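You operate a simulated robot arm through the tools that you are given. There is no shell and no other tool. Be economical: measure what you need, move in short steps, check, and stop when the job is done.

You are at the controls of a simulated robot arm. One attempt, no reset.

JOB
Empty the slim and the squat bottle into the sink.
Fine: stand both on the drainer with their stoppers open. Set down upright: slim bottle, squat bottle.
Where things are to end (x, y in the base frame): slim bottle within 60 mm of [760, -110]; squat bottle within 60 mm of [850, -50].
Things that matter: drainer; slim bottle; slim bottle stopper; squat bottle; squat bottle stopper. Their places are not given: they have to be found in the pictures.

Only the result counts: the job must be done as asked and must still hold three seconds after the hand-in. Knocking over, shifting, dropping, spilling or breaking anything else fails it. A push-on lid holds only when it is set on centred and level and pressed home; a screw cap is set on level and turned clockwise until tight.

ROBOT AND FRAMES
A 6-joint arm with a two-finger parallel gripper, fixed in place. Base frame: the origin is at the foot of the arm, x ahead of it, y to its left, z up; the work surface is at about z = 900. Lengths are in mm, angles in degrees, forces in N, time in s.
With the tool pointing down near the work surface it reaches from about 360 to 760 mm from the base axis. Its first joint turns from -66.0 to 66.0 degrees. Payload 2.45 kg.
The tool frame sits at the grasp point between the pads (the TCP): z along the fingers, y along the line on which they close. The tips reach 24 mm beyond it. Largest opening 68 mm; finger width 17, thickness 10; the body of the gripper, 40 by 70 mm, starts 41 mm behind the TCP.
Orientation is that of the tool frame in the base frame, as a unit quaternion [w, x, y, z]. With the fingers straight down and closing along the base's y, the tool's x points along the base's -x, its y along +y and its z along -z.

CONTROLS
- The arm moves only by the tool drive_tool. Its argument "targets" is text: rows parted by semicolons, each of 6 numbers parted by spaces: the shift along the tool's x, y, z in units of 150 mm (1.0 is 150 mm), then the turn, a rotation vector about the tool's x, y, z in units of 180 degrees (1.0 is 180 degrees). In form: tx ty tz ax ay az; .... A call has 1 to 10 rows; each row is the pose to reach, as a shift and turn from the pose commanded when the call began, along the tool's axes at that moment. "fingers" is the closure, from 0 (fully open) to 1 (shut), set as the call begins (left out, the last holds). A call with a number of a shift or a turn outside -1 to 1 is refused whole. A row lasts 0.2 s, in which the tool goes at most 50 mm and 8.6 degrees; a call with a longer step from one row to the next is refused whole, and so is a gripper value outside its range. A pose out of reach is approached as far as the arm can. The call stops where the force on the tool passes 40 N (or 10 N more than at its start, if that is more) or the arm is blocked; 0.2 s more then pass. Each finger travels about 108 mm/s and halts on what it meets, pressing with about 31 N; the grip force reading is that of the motor and also rises with nothing between the fingers. The clock runs only during rows and for 0.2 s after the last one: add rows that repeat a pose to give the fingers time. It gives the time, the measured TCP pose, the force on the tool (base axes), the opening and the grip force at its end, in the units of the frame above (readings bear some noise), with the torque about the TCP (base axes, N m) and any sound that the robot's microphone picked up.
- Cameras (640 x 400 px; columns grow to the right, rows downward): "scene" is fixed at [179.9, 410.3, 1467.9]; the picture's right is [-0.67, -0.74, 0.00], its down [-0.39, 0.35, -0.85] and it looks along [0.63, -0.57, -0.53] (base axes); focal length 214 px, centre (320, 200). "wrist" rides on the gripper at [84, 11, -75] in the tool frame; the picture's right is [-0.13, 0.99, 0.00], its down [-0.60, -0.08, -0.79] and it looks along [-0.79, -0.10, 0.61] (tool axes); focal length 251 px, centre (320, 200).
- grab_frame(camera): a new picture of that camera. It takes no simulated time.
- pixel_to_xyz(camera, pixels): for up to 12 pixels [column, row] of the newest picture of that camera ("zoom" is the newest enlarged one), the place [x, y, z] in the base frame of the surface seen there, good to about 3 mm, but the place of the scene camera against the robot may be out by one fixed shift of up to 12 mm in any direction. It takes no simulated time.
- enlarge(camera, box): a new picture of the part [left, top, right, bottom] of that camera's present view, enlarged. It takes no simulated time.
- hand_in(): hands the job in; it is judged then, once.

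Work in short steps. Measure before you move; look again where a grasp or a placing could have gone wrong, and mend it. You have 80 turns and 34 pictures in all, those below and enlarged ones among them. Open the gripper and draw the arm clear of the work before you hand the job in, unless the task says otherwise; then end with one line.

The tools are called after "Call:" as a command line: name --argument value ..., lists and objects as JSON in quotes. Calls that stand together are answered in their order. drive_tool: Moves the arm, as the interface text tells. Its arguments: {"type":"object","properties":{"targets":{"type":"string"},"fingers":{"type":"number"}},"required":["targets"]} The other tools are called the same way: grab_frame (camera) takes a picture; pixel_to_xyz (camera, pixels) gives the place of the surface under pixels of a picture; enlarge (camera, box) takes an enlarged picture of a part of a camera's view; hand_in () hands the job in.

At the start:

```text
time: 0.0
eef_pos: [423.0, 161.2, 1386.6]
tool_rot: [0.002, 0.0, 1.0, 0.001]
contact_force: [0.7, 0.1, 0.5]
wrist_torque: [0.03, 0.0, 0.05]
finger_gap: 68.1
grasp_force: 0.0
```

scene: 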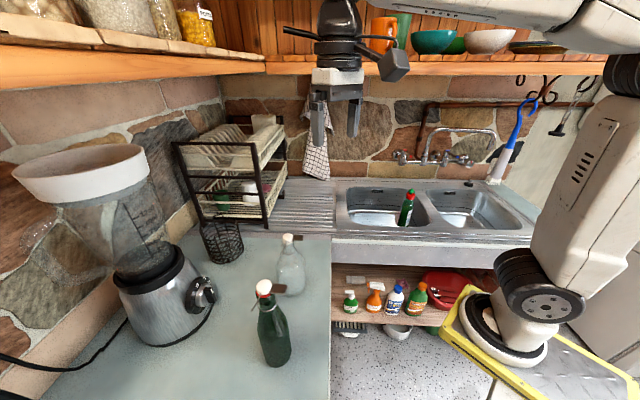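
wrist: 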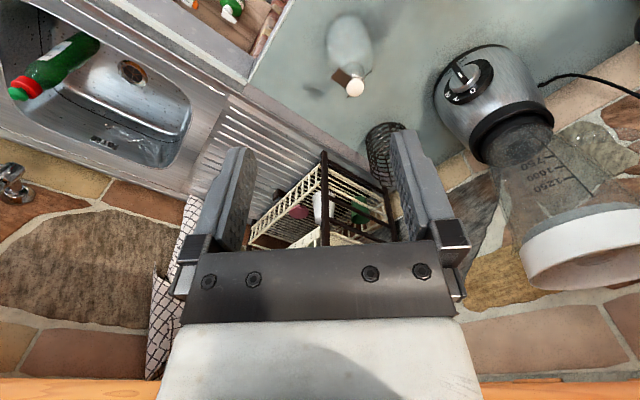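

I see a green bottle near (272,330) and a clear bottle near (290,265) in the scene picture, both with swing-top stoppers. I'll enlarge them and the sink/drainer area.

Call:
enlarge --camera "scene" --box '[220, 220, 348, 380]'

Call:
pixel_to_xyz --camera "scene" --pixels '[[264, 287], [272, 320], [276, 362], [288, 238], [290, 265], [292, 290], [300, 210], [375, 205], [405, 210], [470, 210], [300, 232], [400, 236]]'

```text
2.50 times, centred on (284, 300) of scene
```

zoom: 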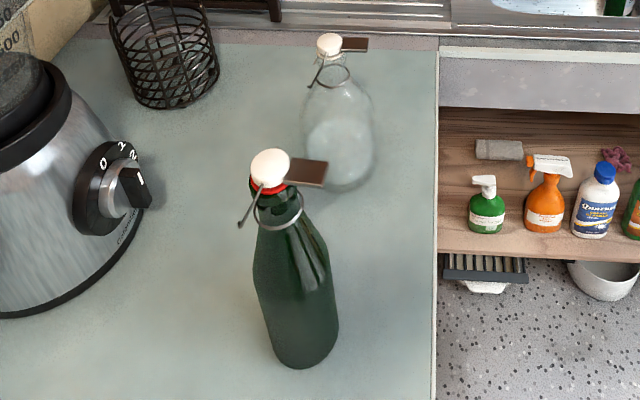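

```text
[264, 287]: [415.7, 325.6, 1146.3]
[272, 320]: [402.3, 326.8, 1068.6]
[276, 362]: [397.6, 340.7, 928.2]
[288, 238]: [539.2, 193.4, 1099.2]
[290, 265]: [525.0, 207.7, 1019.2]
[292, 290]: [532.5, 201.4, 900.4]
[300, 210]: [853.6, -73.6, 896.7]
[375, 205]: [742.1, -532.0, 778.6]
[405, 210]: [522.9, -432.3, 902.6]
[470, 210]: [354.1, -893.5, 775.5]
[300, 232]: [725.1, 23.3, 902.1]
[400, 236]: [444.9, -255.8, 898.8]
```

Now close-ups of both stoppers and the sink.

Call:
enlarge --camera "scene" --box '[244, 268, 308, 308]'

Call:
enlarge --camera "wrist" --box '[300, 0, 420, 110]'

Call:
pixel_to_xyz --camera "scene" --pixels '[[340, 190], [345, 222], [428, 222], [415, 192], [400, 218], [408, 195], [375, 220], [335, 235], [280, 288], [294, 235], [300, 238], [310, 205]]'

Call:
pixel_to_xyz --camera "wrist" --pixels '[[354, 88], [346, 76], [350, 40], [348, 15], [110, 80], [60, 60], [160, 150], [270, 130], [225, 170], [310, 140], [210, 60], [180, 50]]'

```text
10.00 times, centred on (276, 288) of scene
```

zoom: 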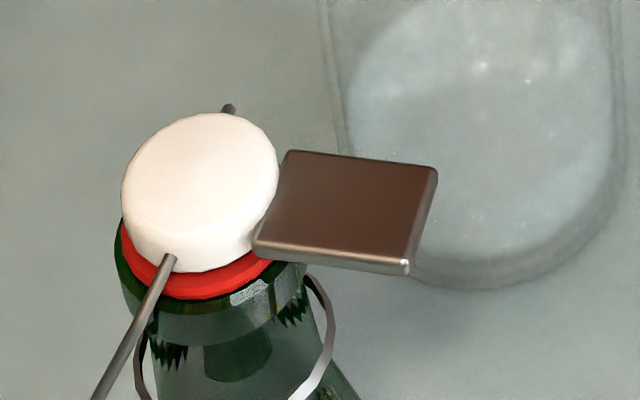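

```text
3.64 times, centred on (360, 55) of wrist
```

zoom: 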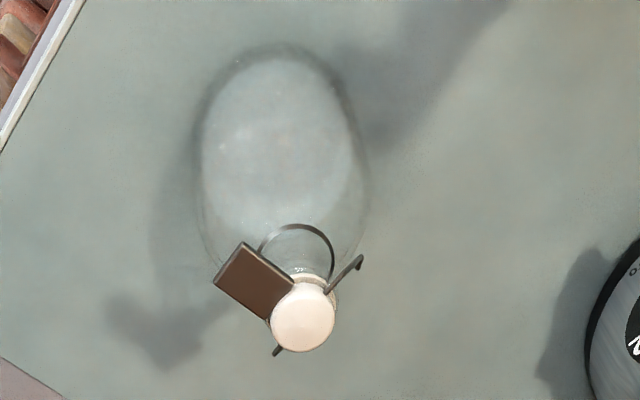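

```text
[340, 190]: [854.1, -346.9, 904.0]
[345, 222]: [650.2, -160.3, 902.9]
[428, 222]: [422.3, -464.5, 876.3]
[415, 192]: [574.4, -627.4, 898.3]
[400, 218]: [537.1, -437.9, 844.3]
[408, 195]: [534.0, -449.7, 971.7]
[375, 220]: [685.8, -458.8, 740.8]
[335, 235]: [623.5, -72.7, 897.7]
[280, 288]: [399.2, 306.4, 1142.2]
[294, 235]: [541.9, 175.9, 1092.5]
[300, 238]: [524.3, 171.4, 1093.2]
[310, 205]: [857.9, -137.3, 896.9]
```

```text
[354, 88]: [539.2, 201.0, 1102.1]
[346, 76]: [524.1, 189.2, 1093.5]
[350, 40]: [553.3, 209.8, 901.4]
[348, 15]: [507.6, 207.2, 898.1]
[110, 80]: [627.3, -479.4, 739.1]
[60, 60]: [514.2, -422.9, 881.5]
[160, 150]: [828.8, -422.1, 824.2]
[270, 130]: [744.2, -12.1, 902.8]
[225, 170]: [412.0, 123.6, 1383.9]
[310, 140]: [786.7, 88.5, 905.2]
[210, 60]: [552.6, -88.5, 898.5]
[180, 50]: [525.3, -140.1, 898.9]
```

The green (slim) stopper cap is near (415,328,1148) and the clear (squat) one near (539,201,1101), with tabs pointing towards the robot's base. I move the wrist camera closer to see the slim stopper's mechanism.

Call:
drive_tool --targets "0.1 0.2 -0.0 0 0 0; 0.2 0.4 0.1 0 0 0; 0.3 0.6 0.25 0 0 0; 0.4 0.8 0.45 0 0 0; 0.45 0.95 0.65 0 0 0; 0.45 0.95 0.9 0 0 0"

Call:
enlarge --camera "wrist" --box '[160, 50, 480, 250]'

```text
time: 1.4
eef_pos: [354.6, 304.2, 1249.6]
tool_rot: [0.001, 0.0, 1.0, 0.002]
contact_force: [0.2, 0.2, -0.7]
wrist_torque: [-0.01, 0.01, 0.01]
finger_gap: 67.8
grasp_force: 0.0
```

```text
2.00 times, centred on (320, 150) of wrist
```

zoom: 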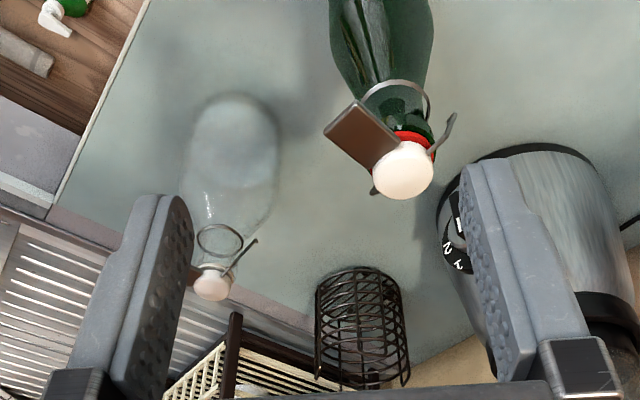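

The slim stopper shows at wrist pixel ~(361,135). Zooming in and measuring its parts.

Call:
enlarge --camera "wrist" --box '[310, 80, 406, 155]'

Call:
pixel_to_xyz --camera "wrist" --pixels '[[361, 136], [324, 115], [338, 101], [356, 125], [342, 128], [386, 108], [380, 122], [347, 145], [366, 117], [360, 96], [350, 60], [267, 193]]'

```text
5.33 times, centred on (358, 118) of wrist
```

zoom: 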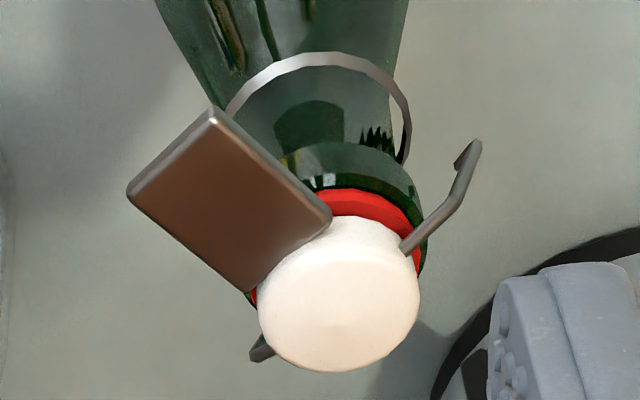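

```text
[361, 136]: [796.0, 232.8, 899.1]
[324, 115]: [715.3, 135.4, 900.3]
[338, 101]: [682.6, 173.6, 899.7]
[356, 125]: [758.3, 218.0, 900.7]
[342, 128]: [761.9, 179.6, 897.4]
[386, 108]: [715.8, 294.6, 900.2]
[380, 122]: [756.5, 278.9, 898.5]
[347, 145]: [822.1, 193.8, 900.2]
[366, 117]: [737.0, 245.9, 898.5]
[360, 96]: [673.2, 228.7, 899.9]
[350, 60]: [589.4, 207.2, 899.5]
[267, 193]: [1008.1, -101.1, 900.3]
```

Those wrist pixels were taken against the older frame; I remeasure on the enlarged picture.

Call:
pixel_to_xyz --camera "zoom" --pixels '[[335, 300], [165, 190], [210, 115], [300, 200], [250, 280], [455, 195], [410, 245], [260, 350], [370, 205], [320, 58], [405, 130], [475, 145]]'

```text
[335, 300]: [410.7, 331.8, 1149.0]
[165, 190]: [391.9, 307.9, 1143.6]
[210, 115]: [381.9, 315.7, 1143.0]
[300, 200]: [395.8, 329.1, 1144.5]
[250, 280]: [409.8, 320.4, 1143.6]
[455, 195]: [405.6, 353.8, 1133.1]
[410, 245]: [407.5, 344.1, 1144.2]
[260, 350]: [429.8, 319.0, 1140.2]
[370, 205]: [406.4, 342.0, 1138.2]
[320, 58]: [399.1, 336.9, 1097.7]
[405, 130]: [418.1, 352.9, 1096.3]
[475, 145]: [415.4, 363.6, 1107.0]
```

Slim stopper: cap centre ≈(412,331), tab pointing toward the base (dir ≈(-0.77,-0.64)), top at z≈1143; the wires run down the back side, so lifting the tab should swing it open. I yaw the tool 39° so that it can face the tab.

Call:
drive_tool --targets "0.0 0 0 0 0 -0.0433; 0 0 0 0 0 -0.0867; 0 0 0 0 0 -0.13; 0 0 0 0 0 -0.1733; 0 0 0 0 0 -0.2167" --fingers 1

```text
time: 2.6
eef_pos: [356.7, 304.2, 1251.2]
tool_rot: [0.001, -0.335, 0.942, 0.0]
contact_force: [0.5, 0.4, -0.5]
wrist_torque: [0.03, 0.0, -0.03]
finger_gap: 0.0
grasp_force: 23.3
```

Yaw is right. Now pitch the tool up to horizontal, with the TCP backed off about 85 mm in front of the cap.

Call:
drive_tool --targets "0.05 -0.03 0 0 -0.045 0; 0.1 -0.06 0 0 -0.09 0; 0.167 -0.093 0 0 -0.135 0; 0.167 -0.093 0 0 -0.18 0; 0.167 -0.093 0 0 -0.225 0; 0.167 -0.093 0 0 -0.27 0; 0.167 -0.093 0 0 -0.315 0; 0.167 -0.093 0 0 -0.36 0; 0.167 -0.093 0 0 -0.405 0; 0.167 -0.093 0 0 -0.45 0"

Call:
drive_tool --targets "0 0 0 0 -0.025 0; 0 0 0 0 -0.05 0; 0 0 0 0 -0.05 0"

Call:
grab_frame --camera "scene"

```text
time: 4.8
eef_pos: [357.2, 293.9, 1246.9]
tool_rot: [0.608, -0.236, 0.726, 0.218]
contact_force: [-0.8, 2.9, 0.5]
wrist_torque: [-0.07, 0.01, -0.11]
finger_gap: 0.0
grasp_force: 22.9
out of reach, approached as far as the arm can: row 5, 6, 7, 8, 9, 10
```

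```text
time: 5.6
eef_pos: [359.7, 308.1, 1254.8]
tool_rot: [0.667, -0.237, 0.665, 0.237]
contact_force: [0.1, -0.4, 0.5]
wrist_torque: [-0.01, -0.02, 0.01]
finger_gap: 0.0
grasp_force: 23.4
out of reach, approached as far as the arm can: row 1, 2, 3
```

```text
26 pictures are left
```

scene: 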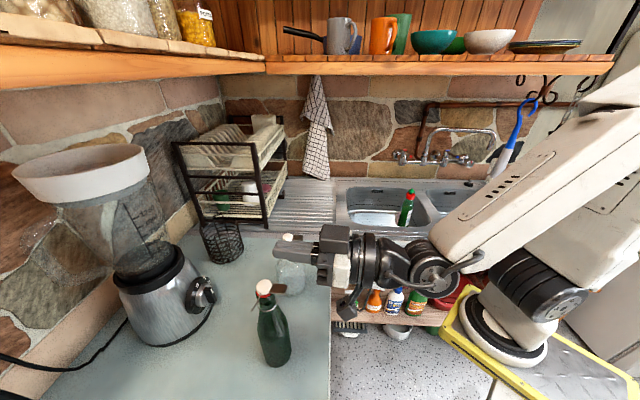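

The tool is horizontal (z_t ≈ (0.775,0.631,0), x_t down) at its minimum radius ~474. I step sideways (-y_t) to clear the tab before lowering.

Call:
drive_tool --targets "0 -0.1 0.05 0 0 0; 0 -0.25 0.1 0 0 0; 0 -0.35 0.12 0 0 0; 0 -0.35 0.12 0 0 0"

```text
time: 6.6
eef_pos: [396.7, 289.5, 1254.9]
tool_rot: [0.668, -0.235, 0.666, 0.235]
contact_force: [0.3, 0.0, -0.8]
wrist_torque: [0.01, 0.01, 0.03]
finger_gap: 0.2
grasp_force: 23.3
out of reach, approached as far as the arm can: row 3, 4
```

I lower 60 mm here, staying above the cap, and check the reach limit there.

Call:
drive_tool --targets "0.2 0 0 0 0 0; 0.4 0 0 0 0 0; 0.4 -0.05 0 0 0 0; 0.4 -0.15 0 0 0 0; 0.4 -0.15 0 0 0 0"

```text
time: 7.8
eef_pos: [395.8, 303.4, 1195.0]
tool_rot: [0.667, -0.235, 0.667, 0.235]
contact_force: [0.6, 0.3, -0.2]
wrist_torque: [-0.01, 0.02, -0.01]
finger_gap: 0.2
grasp_force: 23.6
out of reach, approached as far as the arm can: row 1, 2, 3, 4, 5
```

The minimum radius grows as I lower, so a fully horizontal approach is out of reach here; a tool sloping 35° downward will push the tab up-and-back instead. I pitch down 35° while backing off.

Call:
drive_tool --targets "-0.05 0 0 0 0.04 0; -0.1 0 0 0 0.08 0; -0.1 0 -0.1 0 0.12 0; -0.1 0 -0.2 0 0.16 0; -0.1 0 -0.3 0 0.1944 0; -0.1 0 -0.3 0 0.1944 0"

```text
time: 9.2
eef_pos: [364.7, 278.0, 1208.2]
tool_rot: [0.437, -0.297, 0.835, 0.154]
contact_force: [0.9, 0.3, 0.6]
wrist_torque: [0.0, 0.0, 0.0]
finger_gap: 0.3
grasp_force: 23.7
out of reach, approached as far as the arm can: row 5, 6
```

Pitch is now 35° below horizontal; the cap lies 70 mm ahead and 11 mm lateral. I tilt 10° more, centre laterally, and lower 60 mm in front of the tab.

Call:
drive_tool --targets "0 0.04 0 0 0.028 0; 0 0.075 0 0 0.0556 0; 0.164 0.075 0.114 0 0.0556 0; 0.328 0.075 0.228 0 0.0556 0; 0.328 0.075 0.228 0 0.0556 0"

Call:
enlarge --camera "wrist" --box '[200, 80, 440, 230]'

```text
time: 10.4
eef_pos: [359.8, 286.0, 1147.7]
tool_rot: [0.361, -0.309, 0.87, 0.127]
contact_force: [-0.6, 0.1, 0.9]
wrist_torque: [0.03, -0.01, -0.02]
finger_gap: 0.1
grasp_force: 23.6
```

```text
2.67 times, centred on (320, 155) of wrist
```

zoom: 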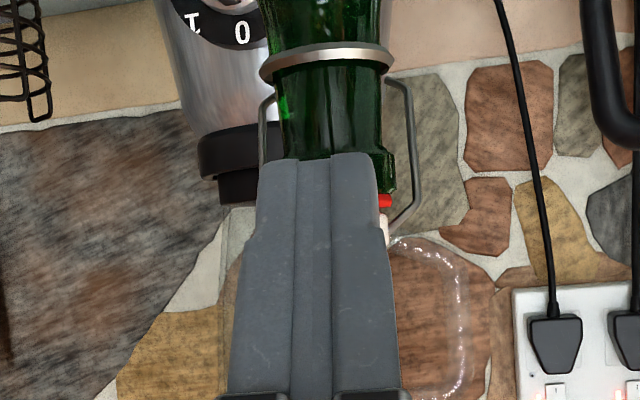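

From below I see the wires running from the cap to behind the neck at ring height (zoom rows 90–230), so the hinge is at the back. I lower in front, slide 20 mm forward under the tab, then raise to first contact.

Call:
drive_tool --targets "0.08 0 0.08 0 0 0; 0.156 0.01 0.156 0 0 0; 0.109 0.01 0.203 0 0 0; 0.062 0.01 0.25 0 0 0; 0.029 0.01 0.217 0 0 0; 0.029 0.01 0.217 0 0 0"

Call:
enlarge --camera "scene" --box '[216, 258, 312, 318]'

```text
time: 11.8
eef_pos: [371.8, 302.5, 1121.4]
tool_rot: [0.362, -0.308, 0.87, 0.127]
contact_force: [0.1, -0.5, 0.4]
wrist_torque: [0.01, -0.02, -0.01]
finger_gap: 0.0
grasp_force: 23.1
```

```text
6.67 times, centred on (264, 288) of scene
```

zoom: 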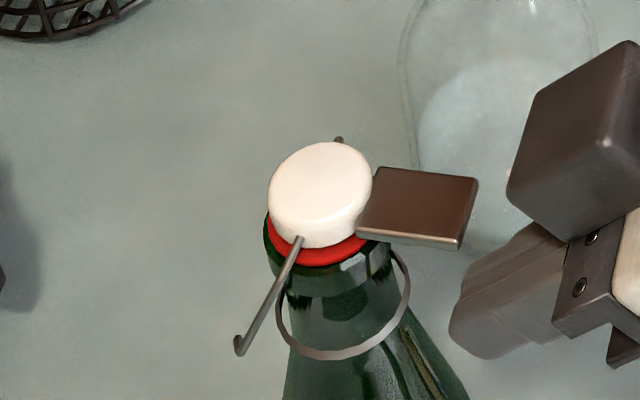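

The fingertip is about 7 mm under the tab's outer edge. I raise straight up in small steps to find contact.

Call:
drive_tool --targets "-0.02 0.01 -0.01 0 0 0; -0.04 0.02 -0.03 0 0 0; -0.055 0.02 -0.05 0 0 0; -0.075 0.02 -0.07 0 0 0; -0.09 0.02 -0.085 0 0 0"

Call:
enlarge --camera "scene" --box '[216, 258, 312, 318]'

```text
time: 13.0
eef_pos: [371.4, 304.5, 1141.4]
tool_rot: [0.362, -0.309, 0.87, 0.128]
contact_force: [-0.4, -0.2, 0.1]
wrist_torque: [-0.01, 0.01, 0.0]
finger_gap: 0.2
grasp_force: 23.6
```

```text
6.67 times, centred on (264, 288) of scene
```

zoom: 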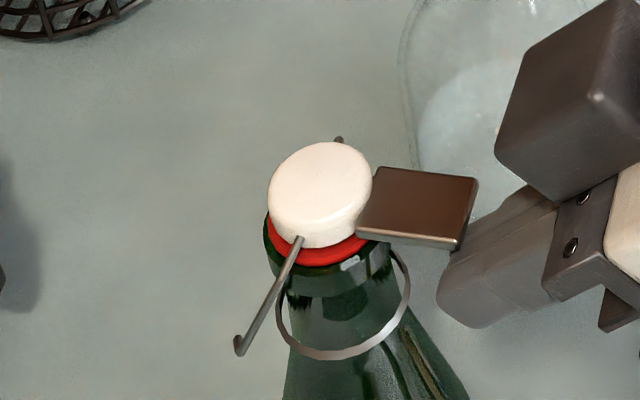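

No contact yet and the tab's edge is just over the finger. I continue up 12 mm with 2 mm forward.

Call:
drive_tool --targets "-0.02 0.0 -0.01 0 0 0; -0.035 0 -0.02 0 0 0; -0.05 0 -0.035 0 0 0; -0.065 0.0 -0.045 0 0 0"

Call:
enlarge --camera "scene" --box '[216, 258, 312, 318]'

```text
time: 14.0
eef_pos: [371.5, 305.2, 1152.8]
tool_rot: [0.362, -0.308, 0.871, 0.128]
contact_force: [0.2, -0.4, 0.2]
wrist_torque: [0.01, -0.01, 0.03]
finger_gap: 0.0
grasp_force: 23.6
```

```text
6.67 times, centred on (264, 288) of scene
```

zoom: 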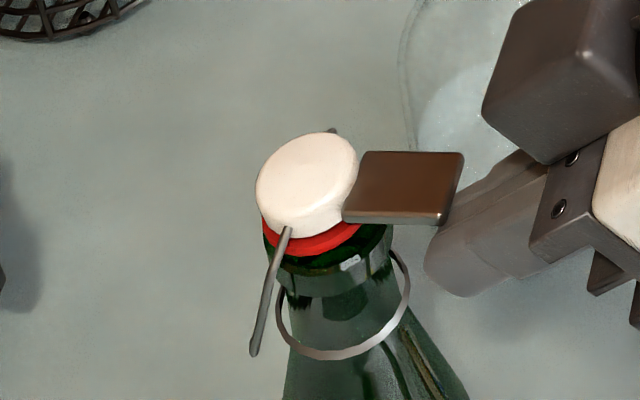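

The stopper is lifting with almost no force. I keep pushing up-and-forward along the arc.

Call:
drive_tool --targets "-0.03 0 0 0 0 0; -0.06 0 0 0 0 0; -0.1 0 0.0 0 0 0; -0.14 0 0.0 0 0 0; -0.18 0 0.0 0 0 0; -0.22 0 0.02 0 0 0; -0.26 0 0.04 0 0 0"

Call:
enlarge --camera "scene" --box '[216, 258, 312, 318]'

```text
time: 15.6
eef_pos: [398.1, 325.6, 1176.7]
tool_rot: [0.362, -0.309, 0.87, 0.129]
contact_force: [-0.2, -0.1, -0.5]
wrist_torque: [0.01, 0.04, -0.02]
finger_gap: 0.0
grasp_force: 23.9
```

```text
6.67 times, centred on (264, 288) of scene
```

zoom: 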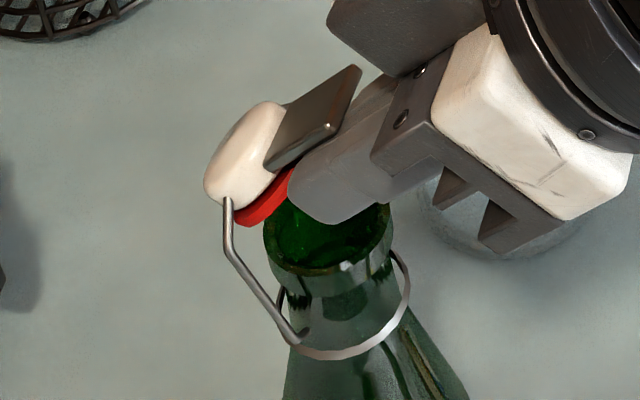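

The stopper is about half open (mouth visible). I push horizontally forward 45 mm to swing it further over.

Call:
drive_tool --targets "-0.05 0 0.03 0 0 0; -0.08 0 0.07 0 0 0; -0.12 0 0.11 0 0 0; -0.16 0 0.15 0 0 0; -0.2 0 0.19 0 0 0; -0.22 0 0.21 0 0 0"

Call:
enlarge --camera "scene" --box '[200, 248, 312, 318]'

```text
time: 17.0
eef_pos: [431.8, 355.2, 1177.5]
tool_rot: [0.362, -0.309, 0.87, 0.128]
contact_force: [-0.2, 0.5, 0.6]
wrist_torque: [-0.02, 0.01, 0.0]
finger_gap: 0.0
grasp_force: 23.3
```

```text
5.71 times, centred on (256, 283) of scene
```

zoom: 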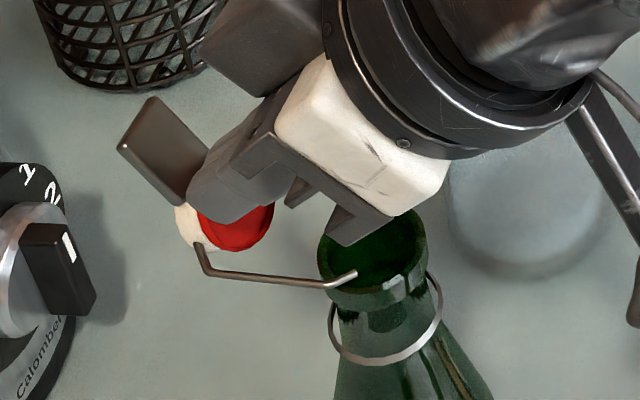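

The stopper is past 100°. I nudge 15 mm more forward and slightly up, then withdraw upward and back, and look.

Call:
drive_tool --targets "-0.06 0 0.03 0 0 0; -0.1 0 0.05 0 0 0; -0.2 0 -0.1 0 0 0; -0.25 0 -0.35 0 0 0; -0.25 0 -0.6 0 0 0; -0.25 0 -0.75 0 0 0"

Call:
enlarge --camera "scene" --box '[200, 228, 328, 378]'

```text
time: 18.4
eef_pos: [391.0, 321.7, 1279.7]
tool_rot: [0.362, -0.31, 0.87, 0.128]
contact_force: [-0.7, 0.7, -0.7]
wrist_torque: [-0.02, 0.0, -0.03]
finger_gap: 0.2
grasp_force: 23.0
```

```text
2.67 times, centred on (264, 303) of scene
```

zoom: 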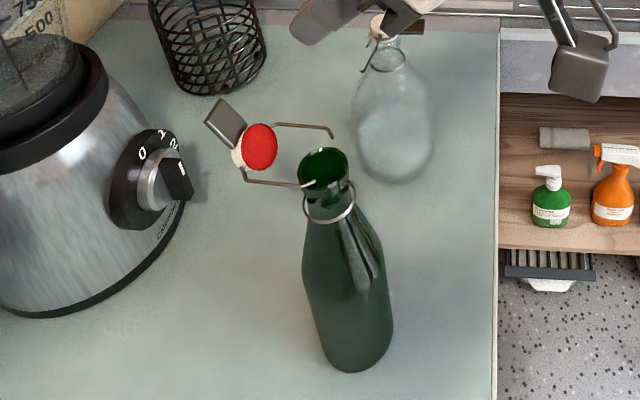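

The slim bottle's stopper now stays open. Next I move toward a viewing spot in front of the squat stopper at about (539,201,1101).

Call:
drive_tool --targets "0.105 -0.166 0.059 0 0 0; 0.21 -0.333 0.118 0 0 0; 0.315 -0.499 0.177 0 0 0; 0.419 -0.665 0.236 0 0 0; 0.524 -0.83 0.295 0 0 0; 0.629 -0.99 0.354 0 0 0"

Call:
enlarge --camera "wrist" --box '[200, 20, 440, 170]'

```text
time: 19.8
eef_pos: [461.9, 186.8, 1178.4]
tool_rot: [0.361, -0.308, 0.871, 0.127]
contact_force: [0.5, 0.3, 0.5]
wrist_torque: [0.01, -0.01, 0.01]
finger_gap: 0.0
grasp_force: 23.5
```

```text
2.67 times, centred on (320, 95) of wrist
```

zoom: 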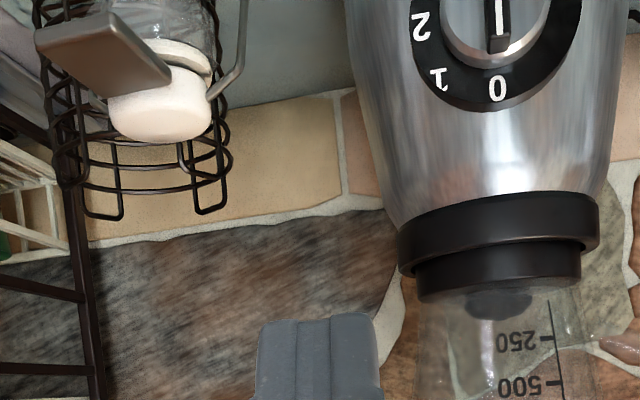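

Call:
pixel_to_xyz --camera "zoom" --pixels '[[160, 105], [115, 105], [205, 105], [40, 40], [100, 15], [70, 35], [165, 75], [110, 90], [160, 130]]'

```text
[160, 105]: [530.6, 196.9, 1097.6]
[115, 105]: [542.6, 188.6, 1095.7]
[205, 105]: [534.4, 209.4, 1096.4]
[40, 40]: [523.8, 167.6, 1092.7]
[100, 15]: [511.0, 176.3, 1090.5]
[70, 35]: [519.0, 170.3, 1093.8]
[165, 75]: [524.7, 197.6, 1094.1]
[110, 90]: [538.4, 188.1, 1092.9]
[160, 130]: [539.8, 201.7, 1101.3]
```

The squat tab runs along (-0.57,-0.82) from cap centre ≈(537,201), tip at about 35 mm. I turn the yaw 16.5° to match and go to 72 mm in front of the cap.

Call:
drive_tool --targets "0.02 -0.1 0 -0.0324 0 -0.0324; 0.05 -0.25 0.05 -0.0648 0 -0.0648; 0.15 -0.377 0.15 -0.0648 0 -0.0648; 0.306 -0.377 0.293 -0.0648 0 -0.0648; 0.306 -0.377 0.293 -0.0648 0 -0.0648"

```text
time: 21.0
eef_pos: [495.8, 143.0, 1114.7]
tool_rot: [0.339, -0.43, 0.817, 0.179]
contact_force: [0.6, -0.6, -0.2]
wrist_torque: [0.0, 0.01, 0.01]
finger_gap: 0.0
grasp_force: 24.0
```

Aligned. Now lower 47 mm, slide 22 mm forward beneath the tab, and raise to just contact.

Call:
drive_tool --targets "0.11 0 0.11 0 0 0; 0.2215 0 0.2215 0 0 0; 0.165 0 0.275 0 0 0; 0.1175 0 0.3255 0 0 0; 0.05 0 0.258 0 0 0; -0.0 0 0.208 0 0 0; -0.0238 0 0.1842 0 0 0; -0.0238 0 0.1842 0 0 0"

Call:
enlarge --camera "scene" --box '[240, 208, 336, 268]'

```text
time: 22.8
eef_pos: [510.7, 160.5, 1098.7]
tool_rot: [0.34, -0.431, 0.817, 0.178]
contact_force: [-0.8, -0.9, -0.7]
wrist_torque: [0.02, 0.03, 0.0]
finger_gap: 0.2
grasp_force: 23.4
```

```text
6.67 times, centred on (288, 238) of scene
```

zoom: 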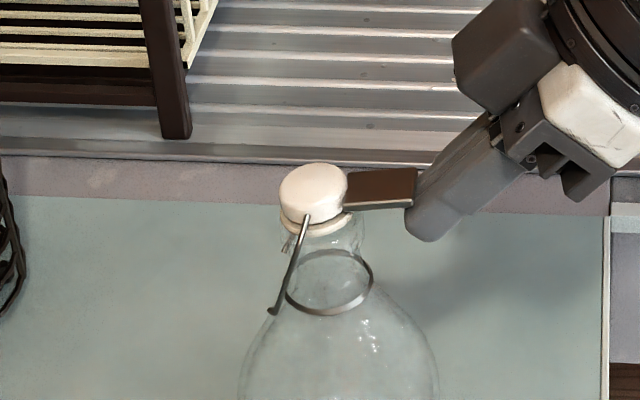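

The fingertip seems to be right at the tab's edge and centred. I raise 9 mm with a slight forward bias and check.

Call:
drive_tool --targets "-0.02 0.0 -0.01 0 0 0; -0.035 0 -0.02 0 0 0; -0.052 0 -0.033 0 0 0; -0.052 0.0 -0.033 0 0 0"

Call:
enlarge --camera "scene" --box '[240, 208, 336, 268]'

```text
time: 23.8
eef_pos: [510.4, 163.1, 1109.3]
tool_rot: [0.34, -0.43, 0.817, 0.178]
contact_force: [0.4, -0.3, -0.1]
wrist_torque: [-0.03, 0.0, 0.04]
finger_gap: 0.1
grasp_force: 23.3
```

```text
6.67 times, centred on (288, 238) of scene
```

zoom: 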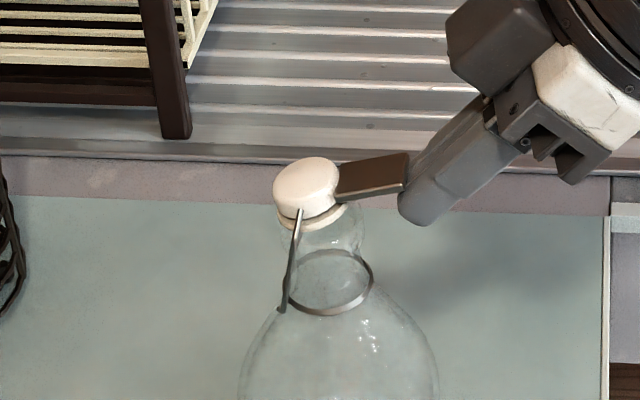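

The squat stopper is opening. I follow the same arc: up-forward 39 mm, then forward.

Call:
drive_tool --targets "-0.03 0 0 0 0 0; -0.06 0 0 0 0 0; -0.1 0 0.0 0 0 0; -0.14 0 0.0 0 0 0; -0.18 0 0.0 0 0 0; -0.22 0 0.02 0 0 0; -0.26 0 0.04 0 0 0"

Call:
drive_tool --targets "-0.05 0 0.03 0 0 0; -0.08 0 0.07 0 0 0; -0.12 0 0.11 0 0 0; -0.16 0 0.15 0 0 0; -0.2 0 0.19 0 0 0; -0.24 0 0.22 0 0 0; -0.3 0 0.25 0 0 0"

Call:
drive_tool --targets "-0.1 0 -0.1 0 0 0; -0.15 0 -0.35 0 0 0; -0.15 0 -0.6 0 0 0; -0.15 0 -0.8 0 0 0"

Call:
enlarge --camera "scene" --box '[200, 180, 360, 280]'

```text
time: 25.4
eef_pos: [527.8, 189.7, 1131.1]
tool_rot: [0.339, -0.43, 0.817, 0.178]
contact_force: [-1.2, 1.0, 0.4]
wrist_torque: [0.0, -0.03, 0.0]
finger_gap: 0.2
grasp_force: 23.1
```

```text
time: 27.0
eef_pos: [561.8, 237.1, 1136.3]
tool_rot: [0.341, -0.43, 0.817, 0.177]
contact_force: [-0.1, 0.3, 0.0]
wrist_torque: [-0.01, 0.0, -0.01]
finger_gap: 0.2
grasp_force: 23.5
```

```text
time: 28.0
eef_pos: [521.5, 180.5, 1238.8]
tool_rot: [0.34, -0.43, 0.817, 0.178]
contact_force: [1.1, -0.8, -0.3]
wrist_torque: [-0.03, -0.03, 0.01]
finger_gap: 0.1
grasp_force: 23.8
```

```text
4.00 times, centred on (280, 230) of scene
```

zoom: 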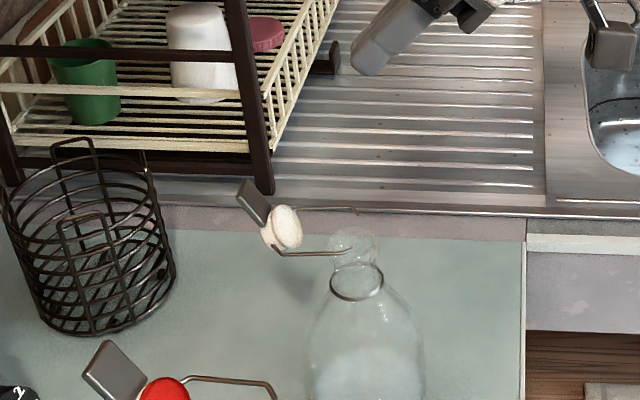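

Both stoppers are open and the bottles stand undisturbed. I measure the squat neck, stopper and nearby obstacles from this picture to plan a neck grip.

Call:
pixel_to_xyz --camera "zoom" --pixels '[[285, 228], [255, 200], [310, 252], [350, 250], [350, 210], [355, 300], [334, 280], [381, 280], [165, 388], [268, 190], [325, 72], [300, 100]]'

Call:
grab_frame --camera "scene"

```text
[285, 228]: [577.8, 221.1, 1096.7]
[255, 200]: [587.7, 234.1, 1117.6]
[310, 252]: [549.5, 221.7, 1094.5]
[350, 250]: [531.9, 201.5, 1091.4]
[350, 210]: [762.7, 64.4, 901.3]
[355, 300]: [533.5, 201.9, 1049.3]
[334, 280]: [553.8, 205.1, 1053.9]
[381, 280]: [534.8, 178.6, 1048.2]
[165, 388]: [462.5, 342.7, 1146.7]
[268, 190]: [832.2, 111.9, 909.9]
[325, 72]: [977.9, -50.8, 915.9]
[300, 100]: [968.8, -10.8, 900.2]
```

```text
14 pictures are left
```

scene: 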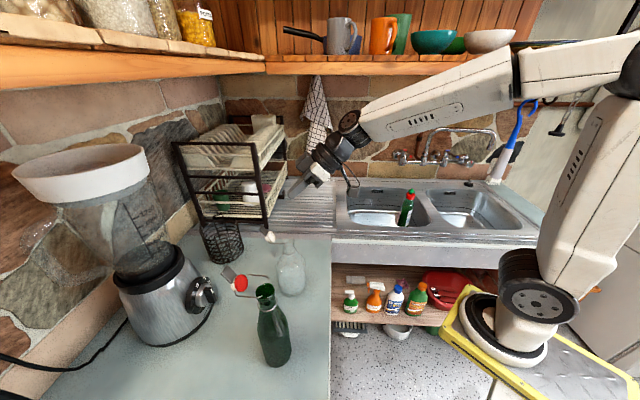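

Squat neck axis ≈(537,201), rim ≈1089, ring ≈1053, stopper hanging toward the back (yaw ~35°). I'll grip the neck horizontally with tool yaw 0, so that a roll tilts it toward the stopper's side. First the yaw turn.

Call:
drive_tool --targets "0 0.04 0 0.0311 0 0.0311; 0 0.08 0 0.0623 0 0.0621; 0 0.12 0 0.0934 0 0.0932; 0 0.16 0 0.1246 0 0.1242; 0 0.2 0 0.1557 0 0.1553; 0 0.25 0 0.1869 0 0.1863; 0 0.25 0 0.218 0 0.2174" --fingers 0

Call:
drive_tool --targets "0 0 0 0 -0.045 0; 0 0 0 0 -0.09 0; 0 0 0 0 -0.135 0; 0 0 0 0 -0.18 0; 0 0 0 0 -0.225 0; 0 0 0 0 -0.25 0; 0 0 0 0 -0.25 0"

```text
time: 29.6
eef_pos: [490.8, 202.2, 1237.5]
tool_rot: [0.385, -0.002, 0.923, 0.0]
contact_force: [-0.3, 0.0, -0.2]
wrist_torque: [0.01, 0.0, -0.02]
finger_gap: 67.8
grasp_force: 0.1
```

```text
time: 31.2
eef_pos: [490.5, 199.5, 1237.0]
tool_rot: [0.709, -0.001, 0.705, 0.001]
contact_force: [-0.4, -1.0, 0.2]
wrist_torque: [-0.01, 0.0, -0.01]
finger_gap: 68.0
grasp_force: 0.1
```

Horizontal now. I lower 150 mm in front of the squat neck and check for reach.

Call:
drive_tool --targets "0.2 0 0 0 0 0; 0.4 0 0 0 0 0; 0.6 0 0 0 0 0; 0.8 0 0 0 0 0; 1.0 0 0 0 0 0; 1.0 0 0 0 0 0"

Call:
enlarge --camera "wrist" --box '[160, 60, 480, 260]'

```text
time: 32.6
eef_pos: [491.3, 200.4, 1086.4]
tool_rot: [0.708, -0.001, 0.706, 0.001]
contact_force: [0.4, 0.1, 0.2]
wrist_torque: [-0.03, 0.0, -0.03]
finger_gap: 68.0
grasp_force: 0.0
```

```text
2.00 times, centred on (320, 160) of wrist
```

zoom: 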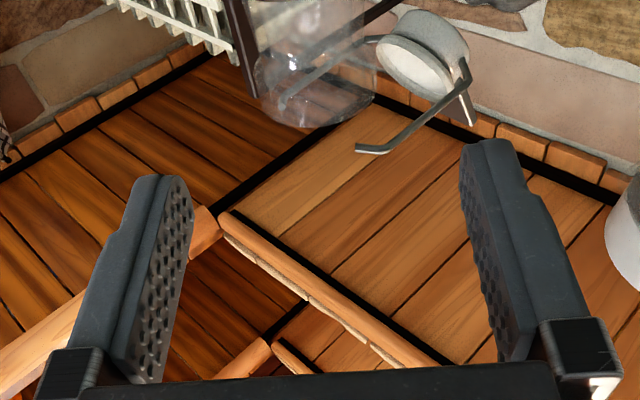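

The rim is centred between the fingers (zoom column ~320) and the wires lie above grip height. I lower 17 mm, advance 46 mm, and close.

Call:
drive_tool --targets "0.113 0 0 0 0 0; 0.113 0 0.1 0 0 0; 0.113 0 0.2 0 0 0; 0.113 0 0.307 0 0 0; 0.113 0 0.307 0 0 0"

Call:
drive_tool --targets "0 0 0 0 0 0; 0 0 0 0 0 0; 0 0 0 0 0 0; 0 0 0 0 0 0" --fingers 1

Call:
enlarge --camera "wrist" --box '[160, 60, 480, 260]'

```text
time: 33.8
eef_pos: [537.3, 199.3, 1070.2]
tool_rot: [0.708, -0.002, 0.706, 0.001]
contact_force: [-0.1, 0.3, -0.5]
wrist_torque: [-0.03, 0.0, 0.01]
finger_gap: 68.2
grasp_force: 0.1
out of reach, approached as far as the arm can: row 1
```

```text
time: 34.8
eef_pos: [537.9, 200.1, 1070.7]
tool_rot: [0.709, 0.0, 0.706, 0.0]
contact_force: [1.9, 0.7, 0.7]
wrist_torque: [0.0, -0.19, 0.08]
finger_gap: 33.2
grasp_force: 30.8
```

```text
2.00 times, centred on (320, 160) of wrist
```

zoom: 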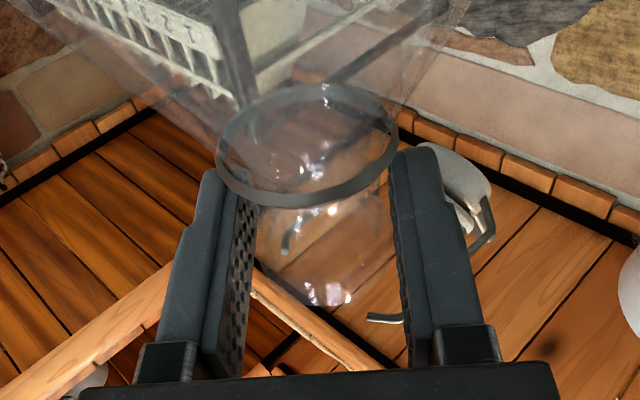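

The neck is gripped (33.2 mm, 31 N). Lift 60 mm gently and check the load.

Call:
drive_tool --targets "-0.1 0 0 0 0 0; -0.2 0 0 0 0 0; -0.3 0 0 0 0 0; -0.4 0 0 0 0 0; -0.4 0 0 0 0 0"

```text
time: 36.0
eef_pos: [537.8, 200.6, 1130.9]
tool_rot: [0.708, 0.0, 0.707, 0.0]
contact_force: [-0.2, 0.3, -5.4]
wrist_torque: [-0.01, 0.04, 0.02]
finger_gap: 33.2
grasp_force: 30.8
```

Load is 5.4 N, so the bottle is held. I carry it smoothly toward the sink (target about (660,-380)), keeping the tool's yaw at 0.

Call:
drive_tool --targets "0 -0.1 0.02 0 0 0; 0 -0.25 0.05 0 0 0; 0 -0.42 0.08 0 0 0; 0 -0.6 0.12 0 0 0; 0 -0.78 0.16 0 0 0; 0 -0.92 0.2 0 0 0; 0 -1.0 0.22 0 0 0"

Call:
drive_tool --targets "0 -0.1 0.02 0 0 0; 0 -0.25 0.05 0 0 0; 0 -0.42 0.08 0 0 0; 0 -0.6 0.12 0 0 0; 0 -0.78 0.16 0 0 0; 0 -0.92 0.2 0 0 0; 0 -1.0 0.22 0 0 0"

Call:
drive_tool --targets "0 -0.1 0.02 0 0 0; 0 -0.25 0.05 0 0 0; 0 -0.42 0.08 0 0 0; 0 -0.6 0.12 0 0 0; 0 -0.78 0.16 0 0 0; 0 -0.92 0.2 0 0 0; 0 -1.0 0.22 0 0 0"

Call:
drive_tool --targets "0 -0.1 0.02 0 0 0; 0 -0.25 0.05 0 0 0; 0 -0.42 0.08 0 0 0; 0 -0.6 0.12 0 0 0; 0 -0.78 0.15 0 0 0; 0 -0.86 0.15 0 0 0; 0 -0.86 0.15 0 0 0"

Call:
grab_frame --camera "scene"

```text
time: 37.6
eef_pos: [572.9, 72.3, 1144.4]
tool_rot: [0.707, -0.006, 0.708, -0.01]
contact_force: [-0.1, -0.1, -5.0]
wrist_torque: [0.02, 0.06, 0.0]
finger_gap: 33.4
grasp_force: 30.2
out of reach, approached as far as the arm can: row 5, 6, 7
```

```text
time: 39.2
eef_pos: [579.9, 70.6, 1163.1]
tool_rot: [0.707, 0.002, 0.707, -0.005]
contact_force: [0.0, 0.7, -4.6]
wrist_torque: [0.0, 0.03, 0.02]
finger_gap: 33.4
grasp_force: 30.5
out of reach, approached as far as the arm can: row 1, 2, 3, 4, 5, 6, 7
```

```text
time: 40.8
eef_pos: [582.6, 70.9, 1166.1]
tool_rot: [0.708, 0.003, 0.707, -0.003]
contact_force: [-0.4, 0.7, -4.7]
wrist_torque: [-0.02, 0.06, -0.01]
finger_gap: 33.4
grasp_force: 31.0
out of reach, approached as far as the arm can: row 1, 2, 3, 4, 5, 6, 7
```

```text
time: 42.4
eef_pos: [582.0, 71.2, 1166.6]
tool_rot: [0.708, 0.002, 0.706, -0.003]
contact_force: [-0.3, -0.8, -4.4]
wrist_torque: [-0.02, 0.02, 0.0]
finger_gap: 33.5
grasp_force: 31.0
out of reach, approached as far as the arm can: row 1, 2, 3, 4, 5, 6, 7
```

```text
11 pictures are left
```

scene: 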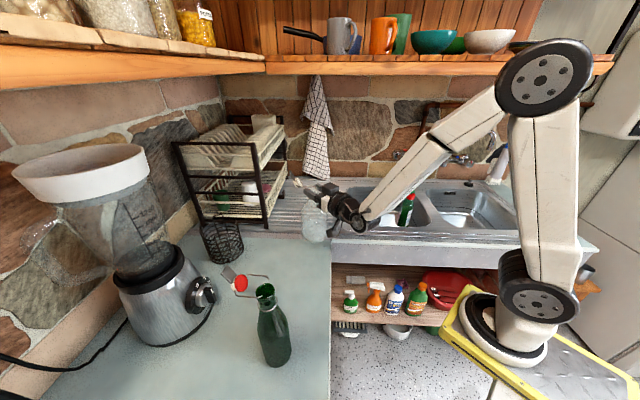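

The fixed yaw hits a joint limit near y≈71 with the bottle still safely held. I instead swing about the base axis, turning yaw along with the azimuth.

Call:
drive_tool --targets "0 -0.238 0.019 0.0194 0 0; 0 -0.477 0.027 0.0389 0 0; 0 -0.715 0.019 0.0583 0 0; 0 -0.953 -0.003 0.0778 0 0"

```text
time: 43.4
eef_pos: [583.7, -46.6, 1167.6]
tool_rot: [0.702, 0.09, 0.7, -0.09]
contact_force: [0.7, -0.5, -4.4]
wrist_torque: [-0.01, 0.03, 0.01]
finger_gap: 33.5
grasp_force: 31.1
out of reach, approached as far as the arm can: row 1, 2, 3, 4
```

The swing works (yaw −14.6°, position azimuth −4.6°). I repeat it twice toward yaw ≈ −42°.

Call:
drive_tool --targets "0 -0.2 0.034 0.0194 0 0; 0 -0.44 0.054 0.0389 0 0; 0 -0.68 0.06 0.0583 0 0; 0 -0.92 0.05 0.0778 0 0"

Call:
drive_tool --targets "0 -0.2 0.034 0.0194 0 0; 0 -0.44 0.054 0.0389 0 0; 0 -0.68 0.06 0.0583 0 0; 0 -0.92 0.05 0.0778 0 0"

```text
time: 44.4
eef_pos: [564.0, -160.0, 1170.5]
tool_rot: [0.686, 0.177, 0.684, -0.174]
contact_force: [-0.9, 0.5, -5.5]
wrist_torque: [0.02, 0.06, 0.03]
finger_gap: 33.2
grasp_force: 31.2
out of reach, approached as far as the arm can: row 1, 2, 3, 4
```

```text
time: 45.4
eef_pos: [517.3, -269.3, 1172.0]
tool_rot: [0.66, 0.26, 0.657, -0.255]
contact_force: [0.4, -0.4, -4.6]
wrist_torque: [0.06, 0.06, 0.0]
finger_gap: 33.4
grasp_force: 31.1
out of reach, approached as far as the arm can: row 1, 2, 3, 4
```

Yaw is −42.7° and the bottle is at (517,−269). The sink target (637,−414) is now almost straight ahead along the tool, so I extend forward.

Call:
drive_tool --targets "0 0 0.15 0 0 0; 0 -0.02 0.35 0 0 0; 0 -0.05 0.55 0 0 0; 0 -0.08 0.75 0 0 0; 0 -0.1 0.95 0 0 0; 0 -0.1 0.98 0 0 0"

```text
time: 46.8
eef_pos: [627.9, -356.0, 1173.2]
tool_rot: [0.657, 0.261, 0.659, -0.258]
contact_force: [0.0, -0.7, -4.6]
wrist_torque: [0.0, -0.01, 0.01]
finger_gap: 33.2
grasp_force: 30.7
out of reach, approached as far as the arm can: row 1, 2, 3, 4, 5, 6
```

Bottle is at (628,−356), over the basin. I try shifting 40 mm further right (−y_t) for a safer stream landing.

Call:
drive_tool --targets "0 -0.1 0.05 0 0 0; 0 -0.2 0.1 0 0 0; 0 -0.3 0.1 0 0 0; 0 -0.3 0.1 0 0 0"

Call:
grab_frame --camera "scene"

```text
time: 47.8
eef_pos: [629.2, -367.4, 1170.5]
tool_rot: [0.655, 0.265, 0.657, -0.263]
contact_force: [1.1, 0.6, -5.0]
wrist_torque: [0.01, 0.02, 0.02]
finger_gap: 33.4
grasp_force: 30.8
out of reach, approached as far as the arm can: row 1, 2, 3, 4
```

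```text
10 pictures are left
```

scene: 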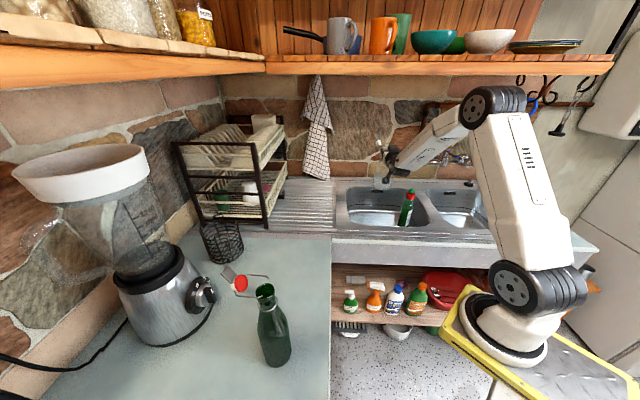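

The bottle hangs over the left basin (pixel (382,170)). I begin the pour, rolling slowly about the tool axis so the top tips to the stopper's side.

Call:
drive_tool --targets "0 0 0 0 0 -0.035; 0 0 0 0 0 -0.07; 0 0 0 0 0 -0.105; 0 0 0 0 0 -0.14; 0 0 0 0 0 -0.175; 0 0 0 0 0 -0.21; 0 0 0 0 0 -0.245; 0 0 0 0 0 -0.28; 0 0 0 0 0 -0.315; 0 0 0 0 0 -0.35"

Call:
enlarge --camera "scene" --box '[320, 120, 448, 240]'

```text
time: 50.0
eef_pos: [639.0, -357.5, 1171.5]
tool_rot: [0.427, -0.124, 0.696, -0.564]
contact_force: [-0.7, 0.5, -4.8]
wrist_torque: [0.3, -0.25, 0.01]
finger_gap: 33.7
grasp_force: 31.1
out of reach, approached as far as the arm can: row 1, 2, 3, 4, 5, 6, 7, 8, 9, 10
```

```text
3.33 times, centred on (384, 180) of scene
```

zoom: 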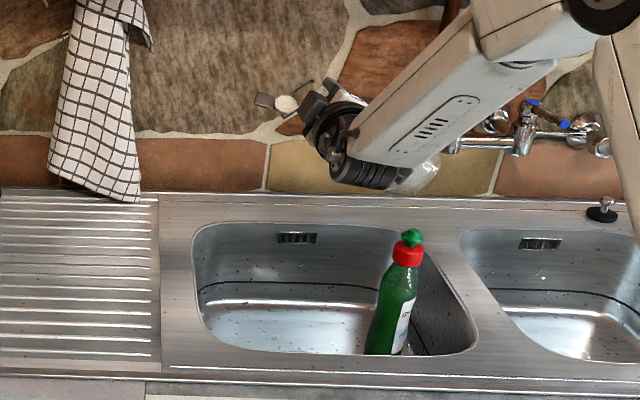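

Tilted ~63° with little outflow so far (−4.8 N). I continue the roll to about 125°.

Call:
drive_tool --targets "0 0 0 0 0 -0.035; 0 0 0 0 0 -0.07; 0 0 0 0 0 -0.105; 0 0 0 0 0 -0.14; 0 0 0 0 0 -0.175; 0 0 0 0 0 -0.21; 0 0 0 0 0 -0.245; 0 0 0 0 0 -0.28; 0 0 0 0 0 -0.315; 0 0 0 0 0 -0.345"

Call:
drive_tool --targets "0 0 0 0 0 0; 0 0 0 0 0 0; 0 0 0 0 0 0; 0 0 0 0 0 0; 0 0 0 0 0 0; 0 0 0 0 0 0; 0 0 0 0 0 0; 0 0 0 0 0 0; 0 0 0 0 0 0; 0 0 0 0 0 0"

Call:
enlarge --camera "wrist" --box '[160, 20, 480, 220]'

```text
time: 52.2
eef_pos: [640.3, -355.3, 1174.0]
tool_rot: [-0.077, 0.467, -0.53, 0.703]
contact_force: [-0.6, 0.1, -4.1]
wrist_torque: [0.32, -0.22, 0.01]
finger_gap: 33.7
grasp_force: 30.6
```

```text
time: 54.4
eef_pos: [640.2, -355.7, 1172.4]
tool_rot: [-0.078, 0.467, -0.531, 0.702]
contact_force: [0.4, 0.5, -3.2]
wrist_torque: [0.24, -0.21, -0.03]
finger_gap: 33.6
grasp_force: 31.3
```

```text
2.00 times, centred on (320, 120) of wrist
```

zoom: 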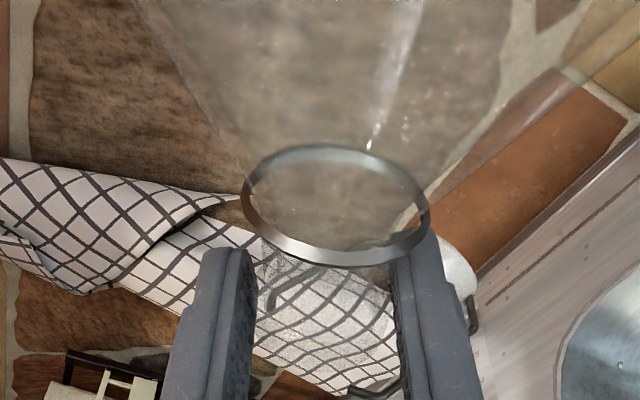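

Weight dropped to 3.2 N: it is draining and the stopper stays to the side. I hold on until it is stable.

Call:
drive_tool --targets "0 0 0 0 0 0; 0 0 0 0 0 0; 0 0 0 0 0 0; 0 0 0 0 0 0; 0 0 0 0 0 0; 0 0 0 0 0 0; 0 0 0 0 0 0; 0 0 0 0 0 0; 0 0 0 0 0 0; 0 0 0 0 0 0"

Call:
drive_tool --targets "0 0 0 0 0 -0.02; 0 0 0 0 0 -0.04; 0 0 0 0 0 -0.06; 0 0 0 0 0 -0.06; 0 0 0 0 0 -0.06; 0 0 0 0 0 -0.06; 0 0 0 0 0 -0.06; 0 0 0 0 0 -0.06; 0 0 0 0 0 -0.06; 0 0 0 0 0 -0.06"

Call:
drive_tool --targets "0 0 0 0 0 0; 0 0 0 0 0 0; 0 0 0 0 0 0; 0 0 0 0 0 0; 0 0 0 0 0 0; 0 0 0 0 0 0; 0 0 0 0 0 0; 0 0 0 0 0 0; 0 0 0 0 0 0; 0 0 0 0 0 0"

```text
time: 56.6
eef_pos: [641.0, -355.6, 1171.3]
tool_rot: [-0.077, 0.467, -0.531, 0.703]
contact_force: [-0.3, -0.3, -4.5]
wrist_torque: [0.29, -0.2, -0.02]
finger_gap: 33.3
grasp_force: 30.9
```

```text
time: 58.8
eef_pos: [640.0, -354.4, 1172.5]
tool_rot: [-0.011, 0.514, -0.485, 0.707]
contact_force: [-0.4, -0.6, -3.4]
wrist_torque: [0.26, -0.18, 0.04]
finger_gap: 33.5
grasp_force: 31.1
```

```text
time: 61.0
eef_pos: [640.8, -355.5, 1172.8]
tool_rot: [-0.01, 0.514, -0.485, 0.707]
contact_force: [0.0, 0.0, -3.7]
wrist_torque: [0.25, -0.19, -0.02]
finger_gap: 33.3
grasp_force: 30.8
```

Readings have settled at about 3.7 N (from ~4.9 N), so it's drained. I roll back upright.

Call:
drive_tool --targets "0 0 0 0 0 0.04; 0 0 0 0 0 0.08; 0 0 0 0 0 0.12; 0 0 0 0 0 0.16; 0 0 0 0 0 0.2; 0 0 0 0 0 0.24; 0 0 0 0 0 0.28; 0 0 0 0 0 0.32; 0 0 0 0 0 0.36; 0 0 0 0 0 0.4"

Call:
drive_tool --targets "0 0 0 0 0 0.04; 0 0 0 0 0 0.08; 0 0 0 0 0 0.12; 0 0 0 0 0 0.16; 0 0 0 0 0 0.2; 0 0 0 0 0 0.24; 0 0 0 0 0 0.28; 0 0 0 0 0 0.32; 0 0 0 0 0 0.355; 0 0 0 0 0 0.355"

Call:
enlarge --camera "scene" --box '[320, 120, 448, 240]'

```text
time: 63.2
eef_pos: [639.7, -355.7, 1171.9]
tool_rot: [0.425, -0.13, 0.695, -0.565]
contact_force: [-0.3, -0.6, -4.2]
wrist_torque: [0.25, -0.15, -0.04]
finger_gap: 33.1
grasp_force: 31.3
```

```text
time: 65.4
eef_pos: [640.3, -356.0, 1172.6]
tool_rot: [0.66, 0.257, 0.658, -0.255]
contact_force: [-0.4, -0.1, -3.3]
wrist_torque: [-0.11, 0.11, -0.02]
finger_gap: 33.5
grasp_force: 31.3
```

```text
3.33 times, centred on (384, 180) of scene
```

zoom: 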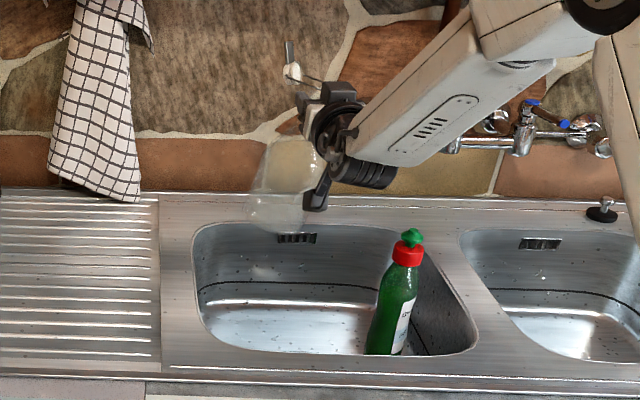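

The tool reads upright but the bottle leans: it turned ~21° in the grip (torque ≈0.155 Nm, base toward +y_t). I roll −21° to bring it vertical and check the torque.

Call:
drive_tool --targets "0 0 0 0 0 -0.039; 0 0 0 0 0 -0.078; 0 0 0 0 0 -0.117; 0 0 0 0 0 -0.117; 0 0 0 0 0 -0.117; 0 0 0 0 0 -0.117"

Call:
drive_tool --targets "0 0 0 0 0 0; 0 0 0 0 0 0"

```text
time: 66.8
eef_pos: [640.3, -355.4, 1172.6]
tool_rot: [0.601, 0.132, 0.694, -0.372]
contact_force: [0.2, -0.5, -2.5]
wrist_torque: [0.07, -0.02, 0.03]
finger_gap: 33.4
grasp_force: 30.7
```

```text
time: 67.4
eef_pos: [640.7, -354.8, 1172.6]
tool_rot: [0.601, 0.132, 0.694, -0.373]
contact_force: [0.2, -0.3, -3.6]
wrist_torque: [0.0, 0.04, -0.01]
finger_gap: 33.4
grasp_force: 31.0
```

Torque is near zero, so the bottle hangs vertical. I swing about the base toward the drainer (yaw +24.5° in total), keeping it level.

Call:
drive_tool --targets "-0.103 0.268 -0.08 -0.01816 -0.00696 0; -0.204 0.532 -0.177 -0.03632 -0.01392 0; -0.303 0.79 -0.29 -0.05448 -0.02088 0"

Call:
drive_tool --targets "-0.103 0.268 -0.08 -0.01816 -0.00696 0; -0.204 0.532 -0.177 -0.03632 -0.01392 0; -0.303 0.79 -0.29 -0.05448 -0.02088 0"

Call:
drive_tool --targets "-0.103 0.268 -0.08 -0.01816 -0.00696 0; -0.204 0.532 -0.177 -0.03632 -0.01392 0; -0.204 0.532 -0.177 -0.03632 -0.01392 0"

```text
time: 68.2
eef_pos: [693.9, -232.0, 1172.1]
tool_rot: [0.636, 0.064, 0.703, -0.311]
contact_force: [-0.2, -0.1, -3.4]
wrist_torque: [0.08, 0.01, -0.03]
finger_gap: 33.4
grasp_force: 31.6
```

```text
time: 69.0
eef_pos: [722.3, -102.6, 1174.2]
tool_rot: [0.662, -0.001, 0.706, -0.253]
contact_force: [0.3, -0.1, -4.4]
wrist_torque: [0.06, 0.02, 0.02]
finger_gap: 33.3
grasp_force: 31.1
```

```text
time: 69.8
eef_pos: [724.9, -11.9, 1173.7]
tool_rot: [0.676, -0.045, 0.705, -0.212]
contact_force: [0.0, 0.7, -3.5]
wrist_torque: [0.08, 0.05, 0.01]
finger_gap: 33.4
grasp_force: 31.2
```

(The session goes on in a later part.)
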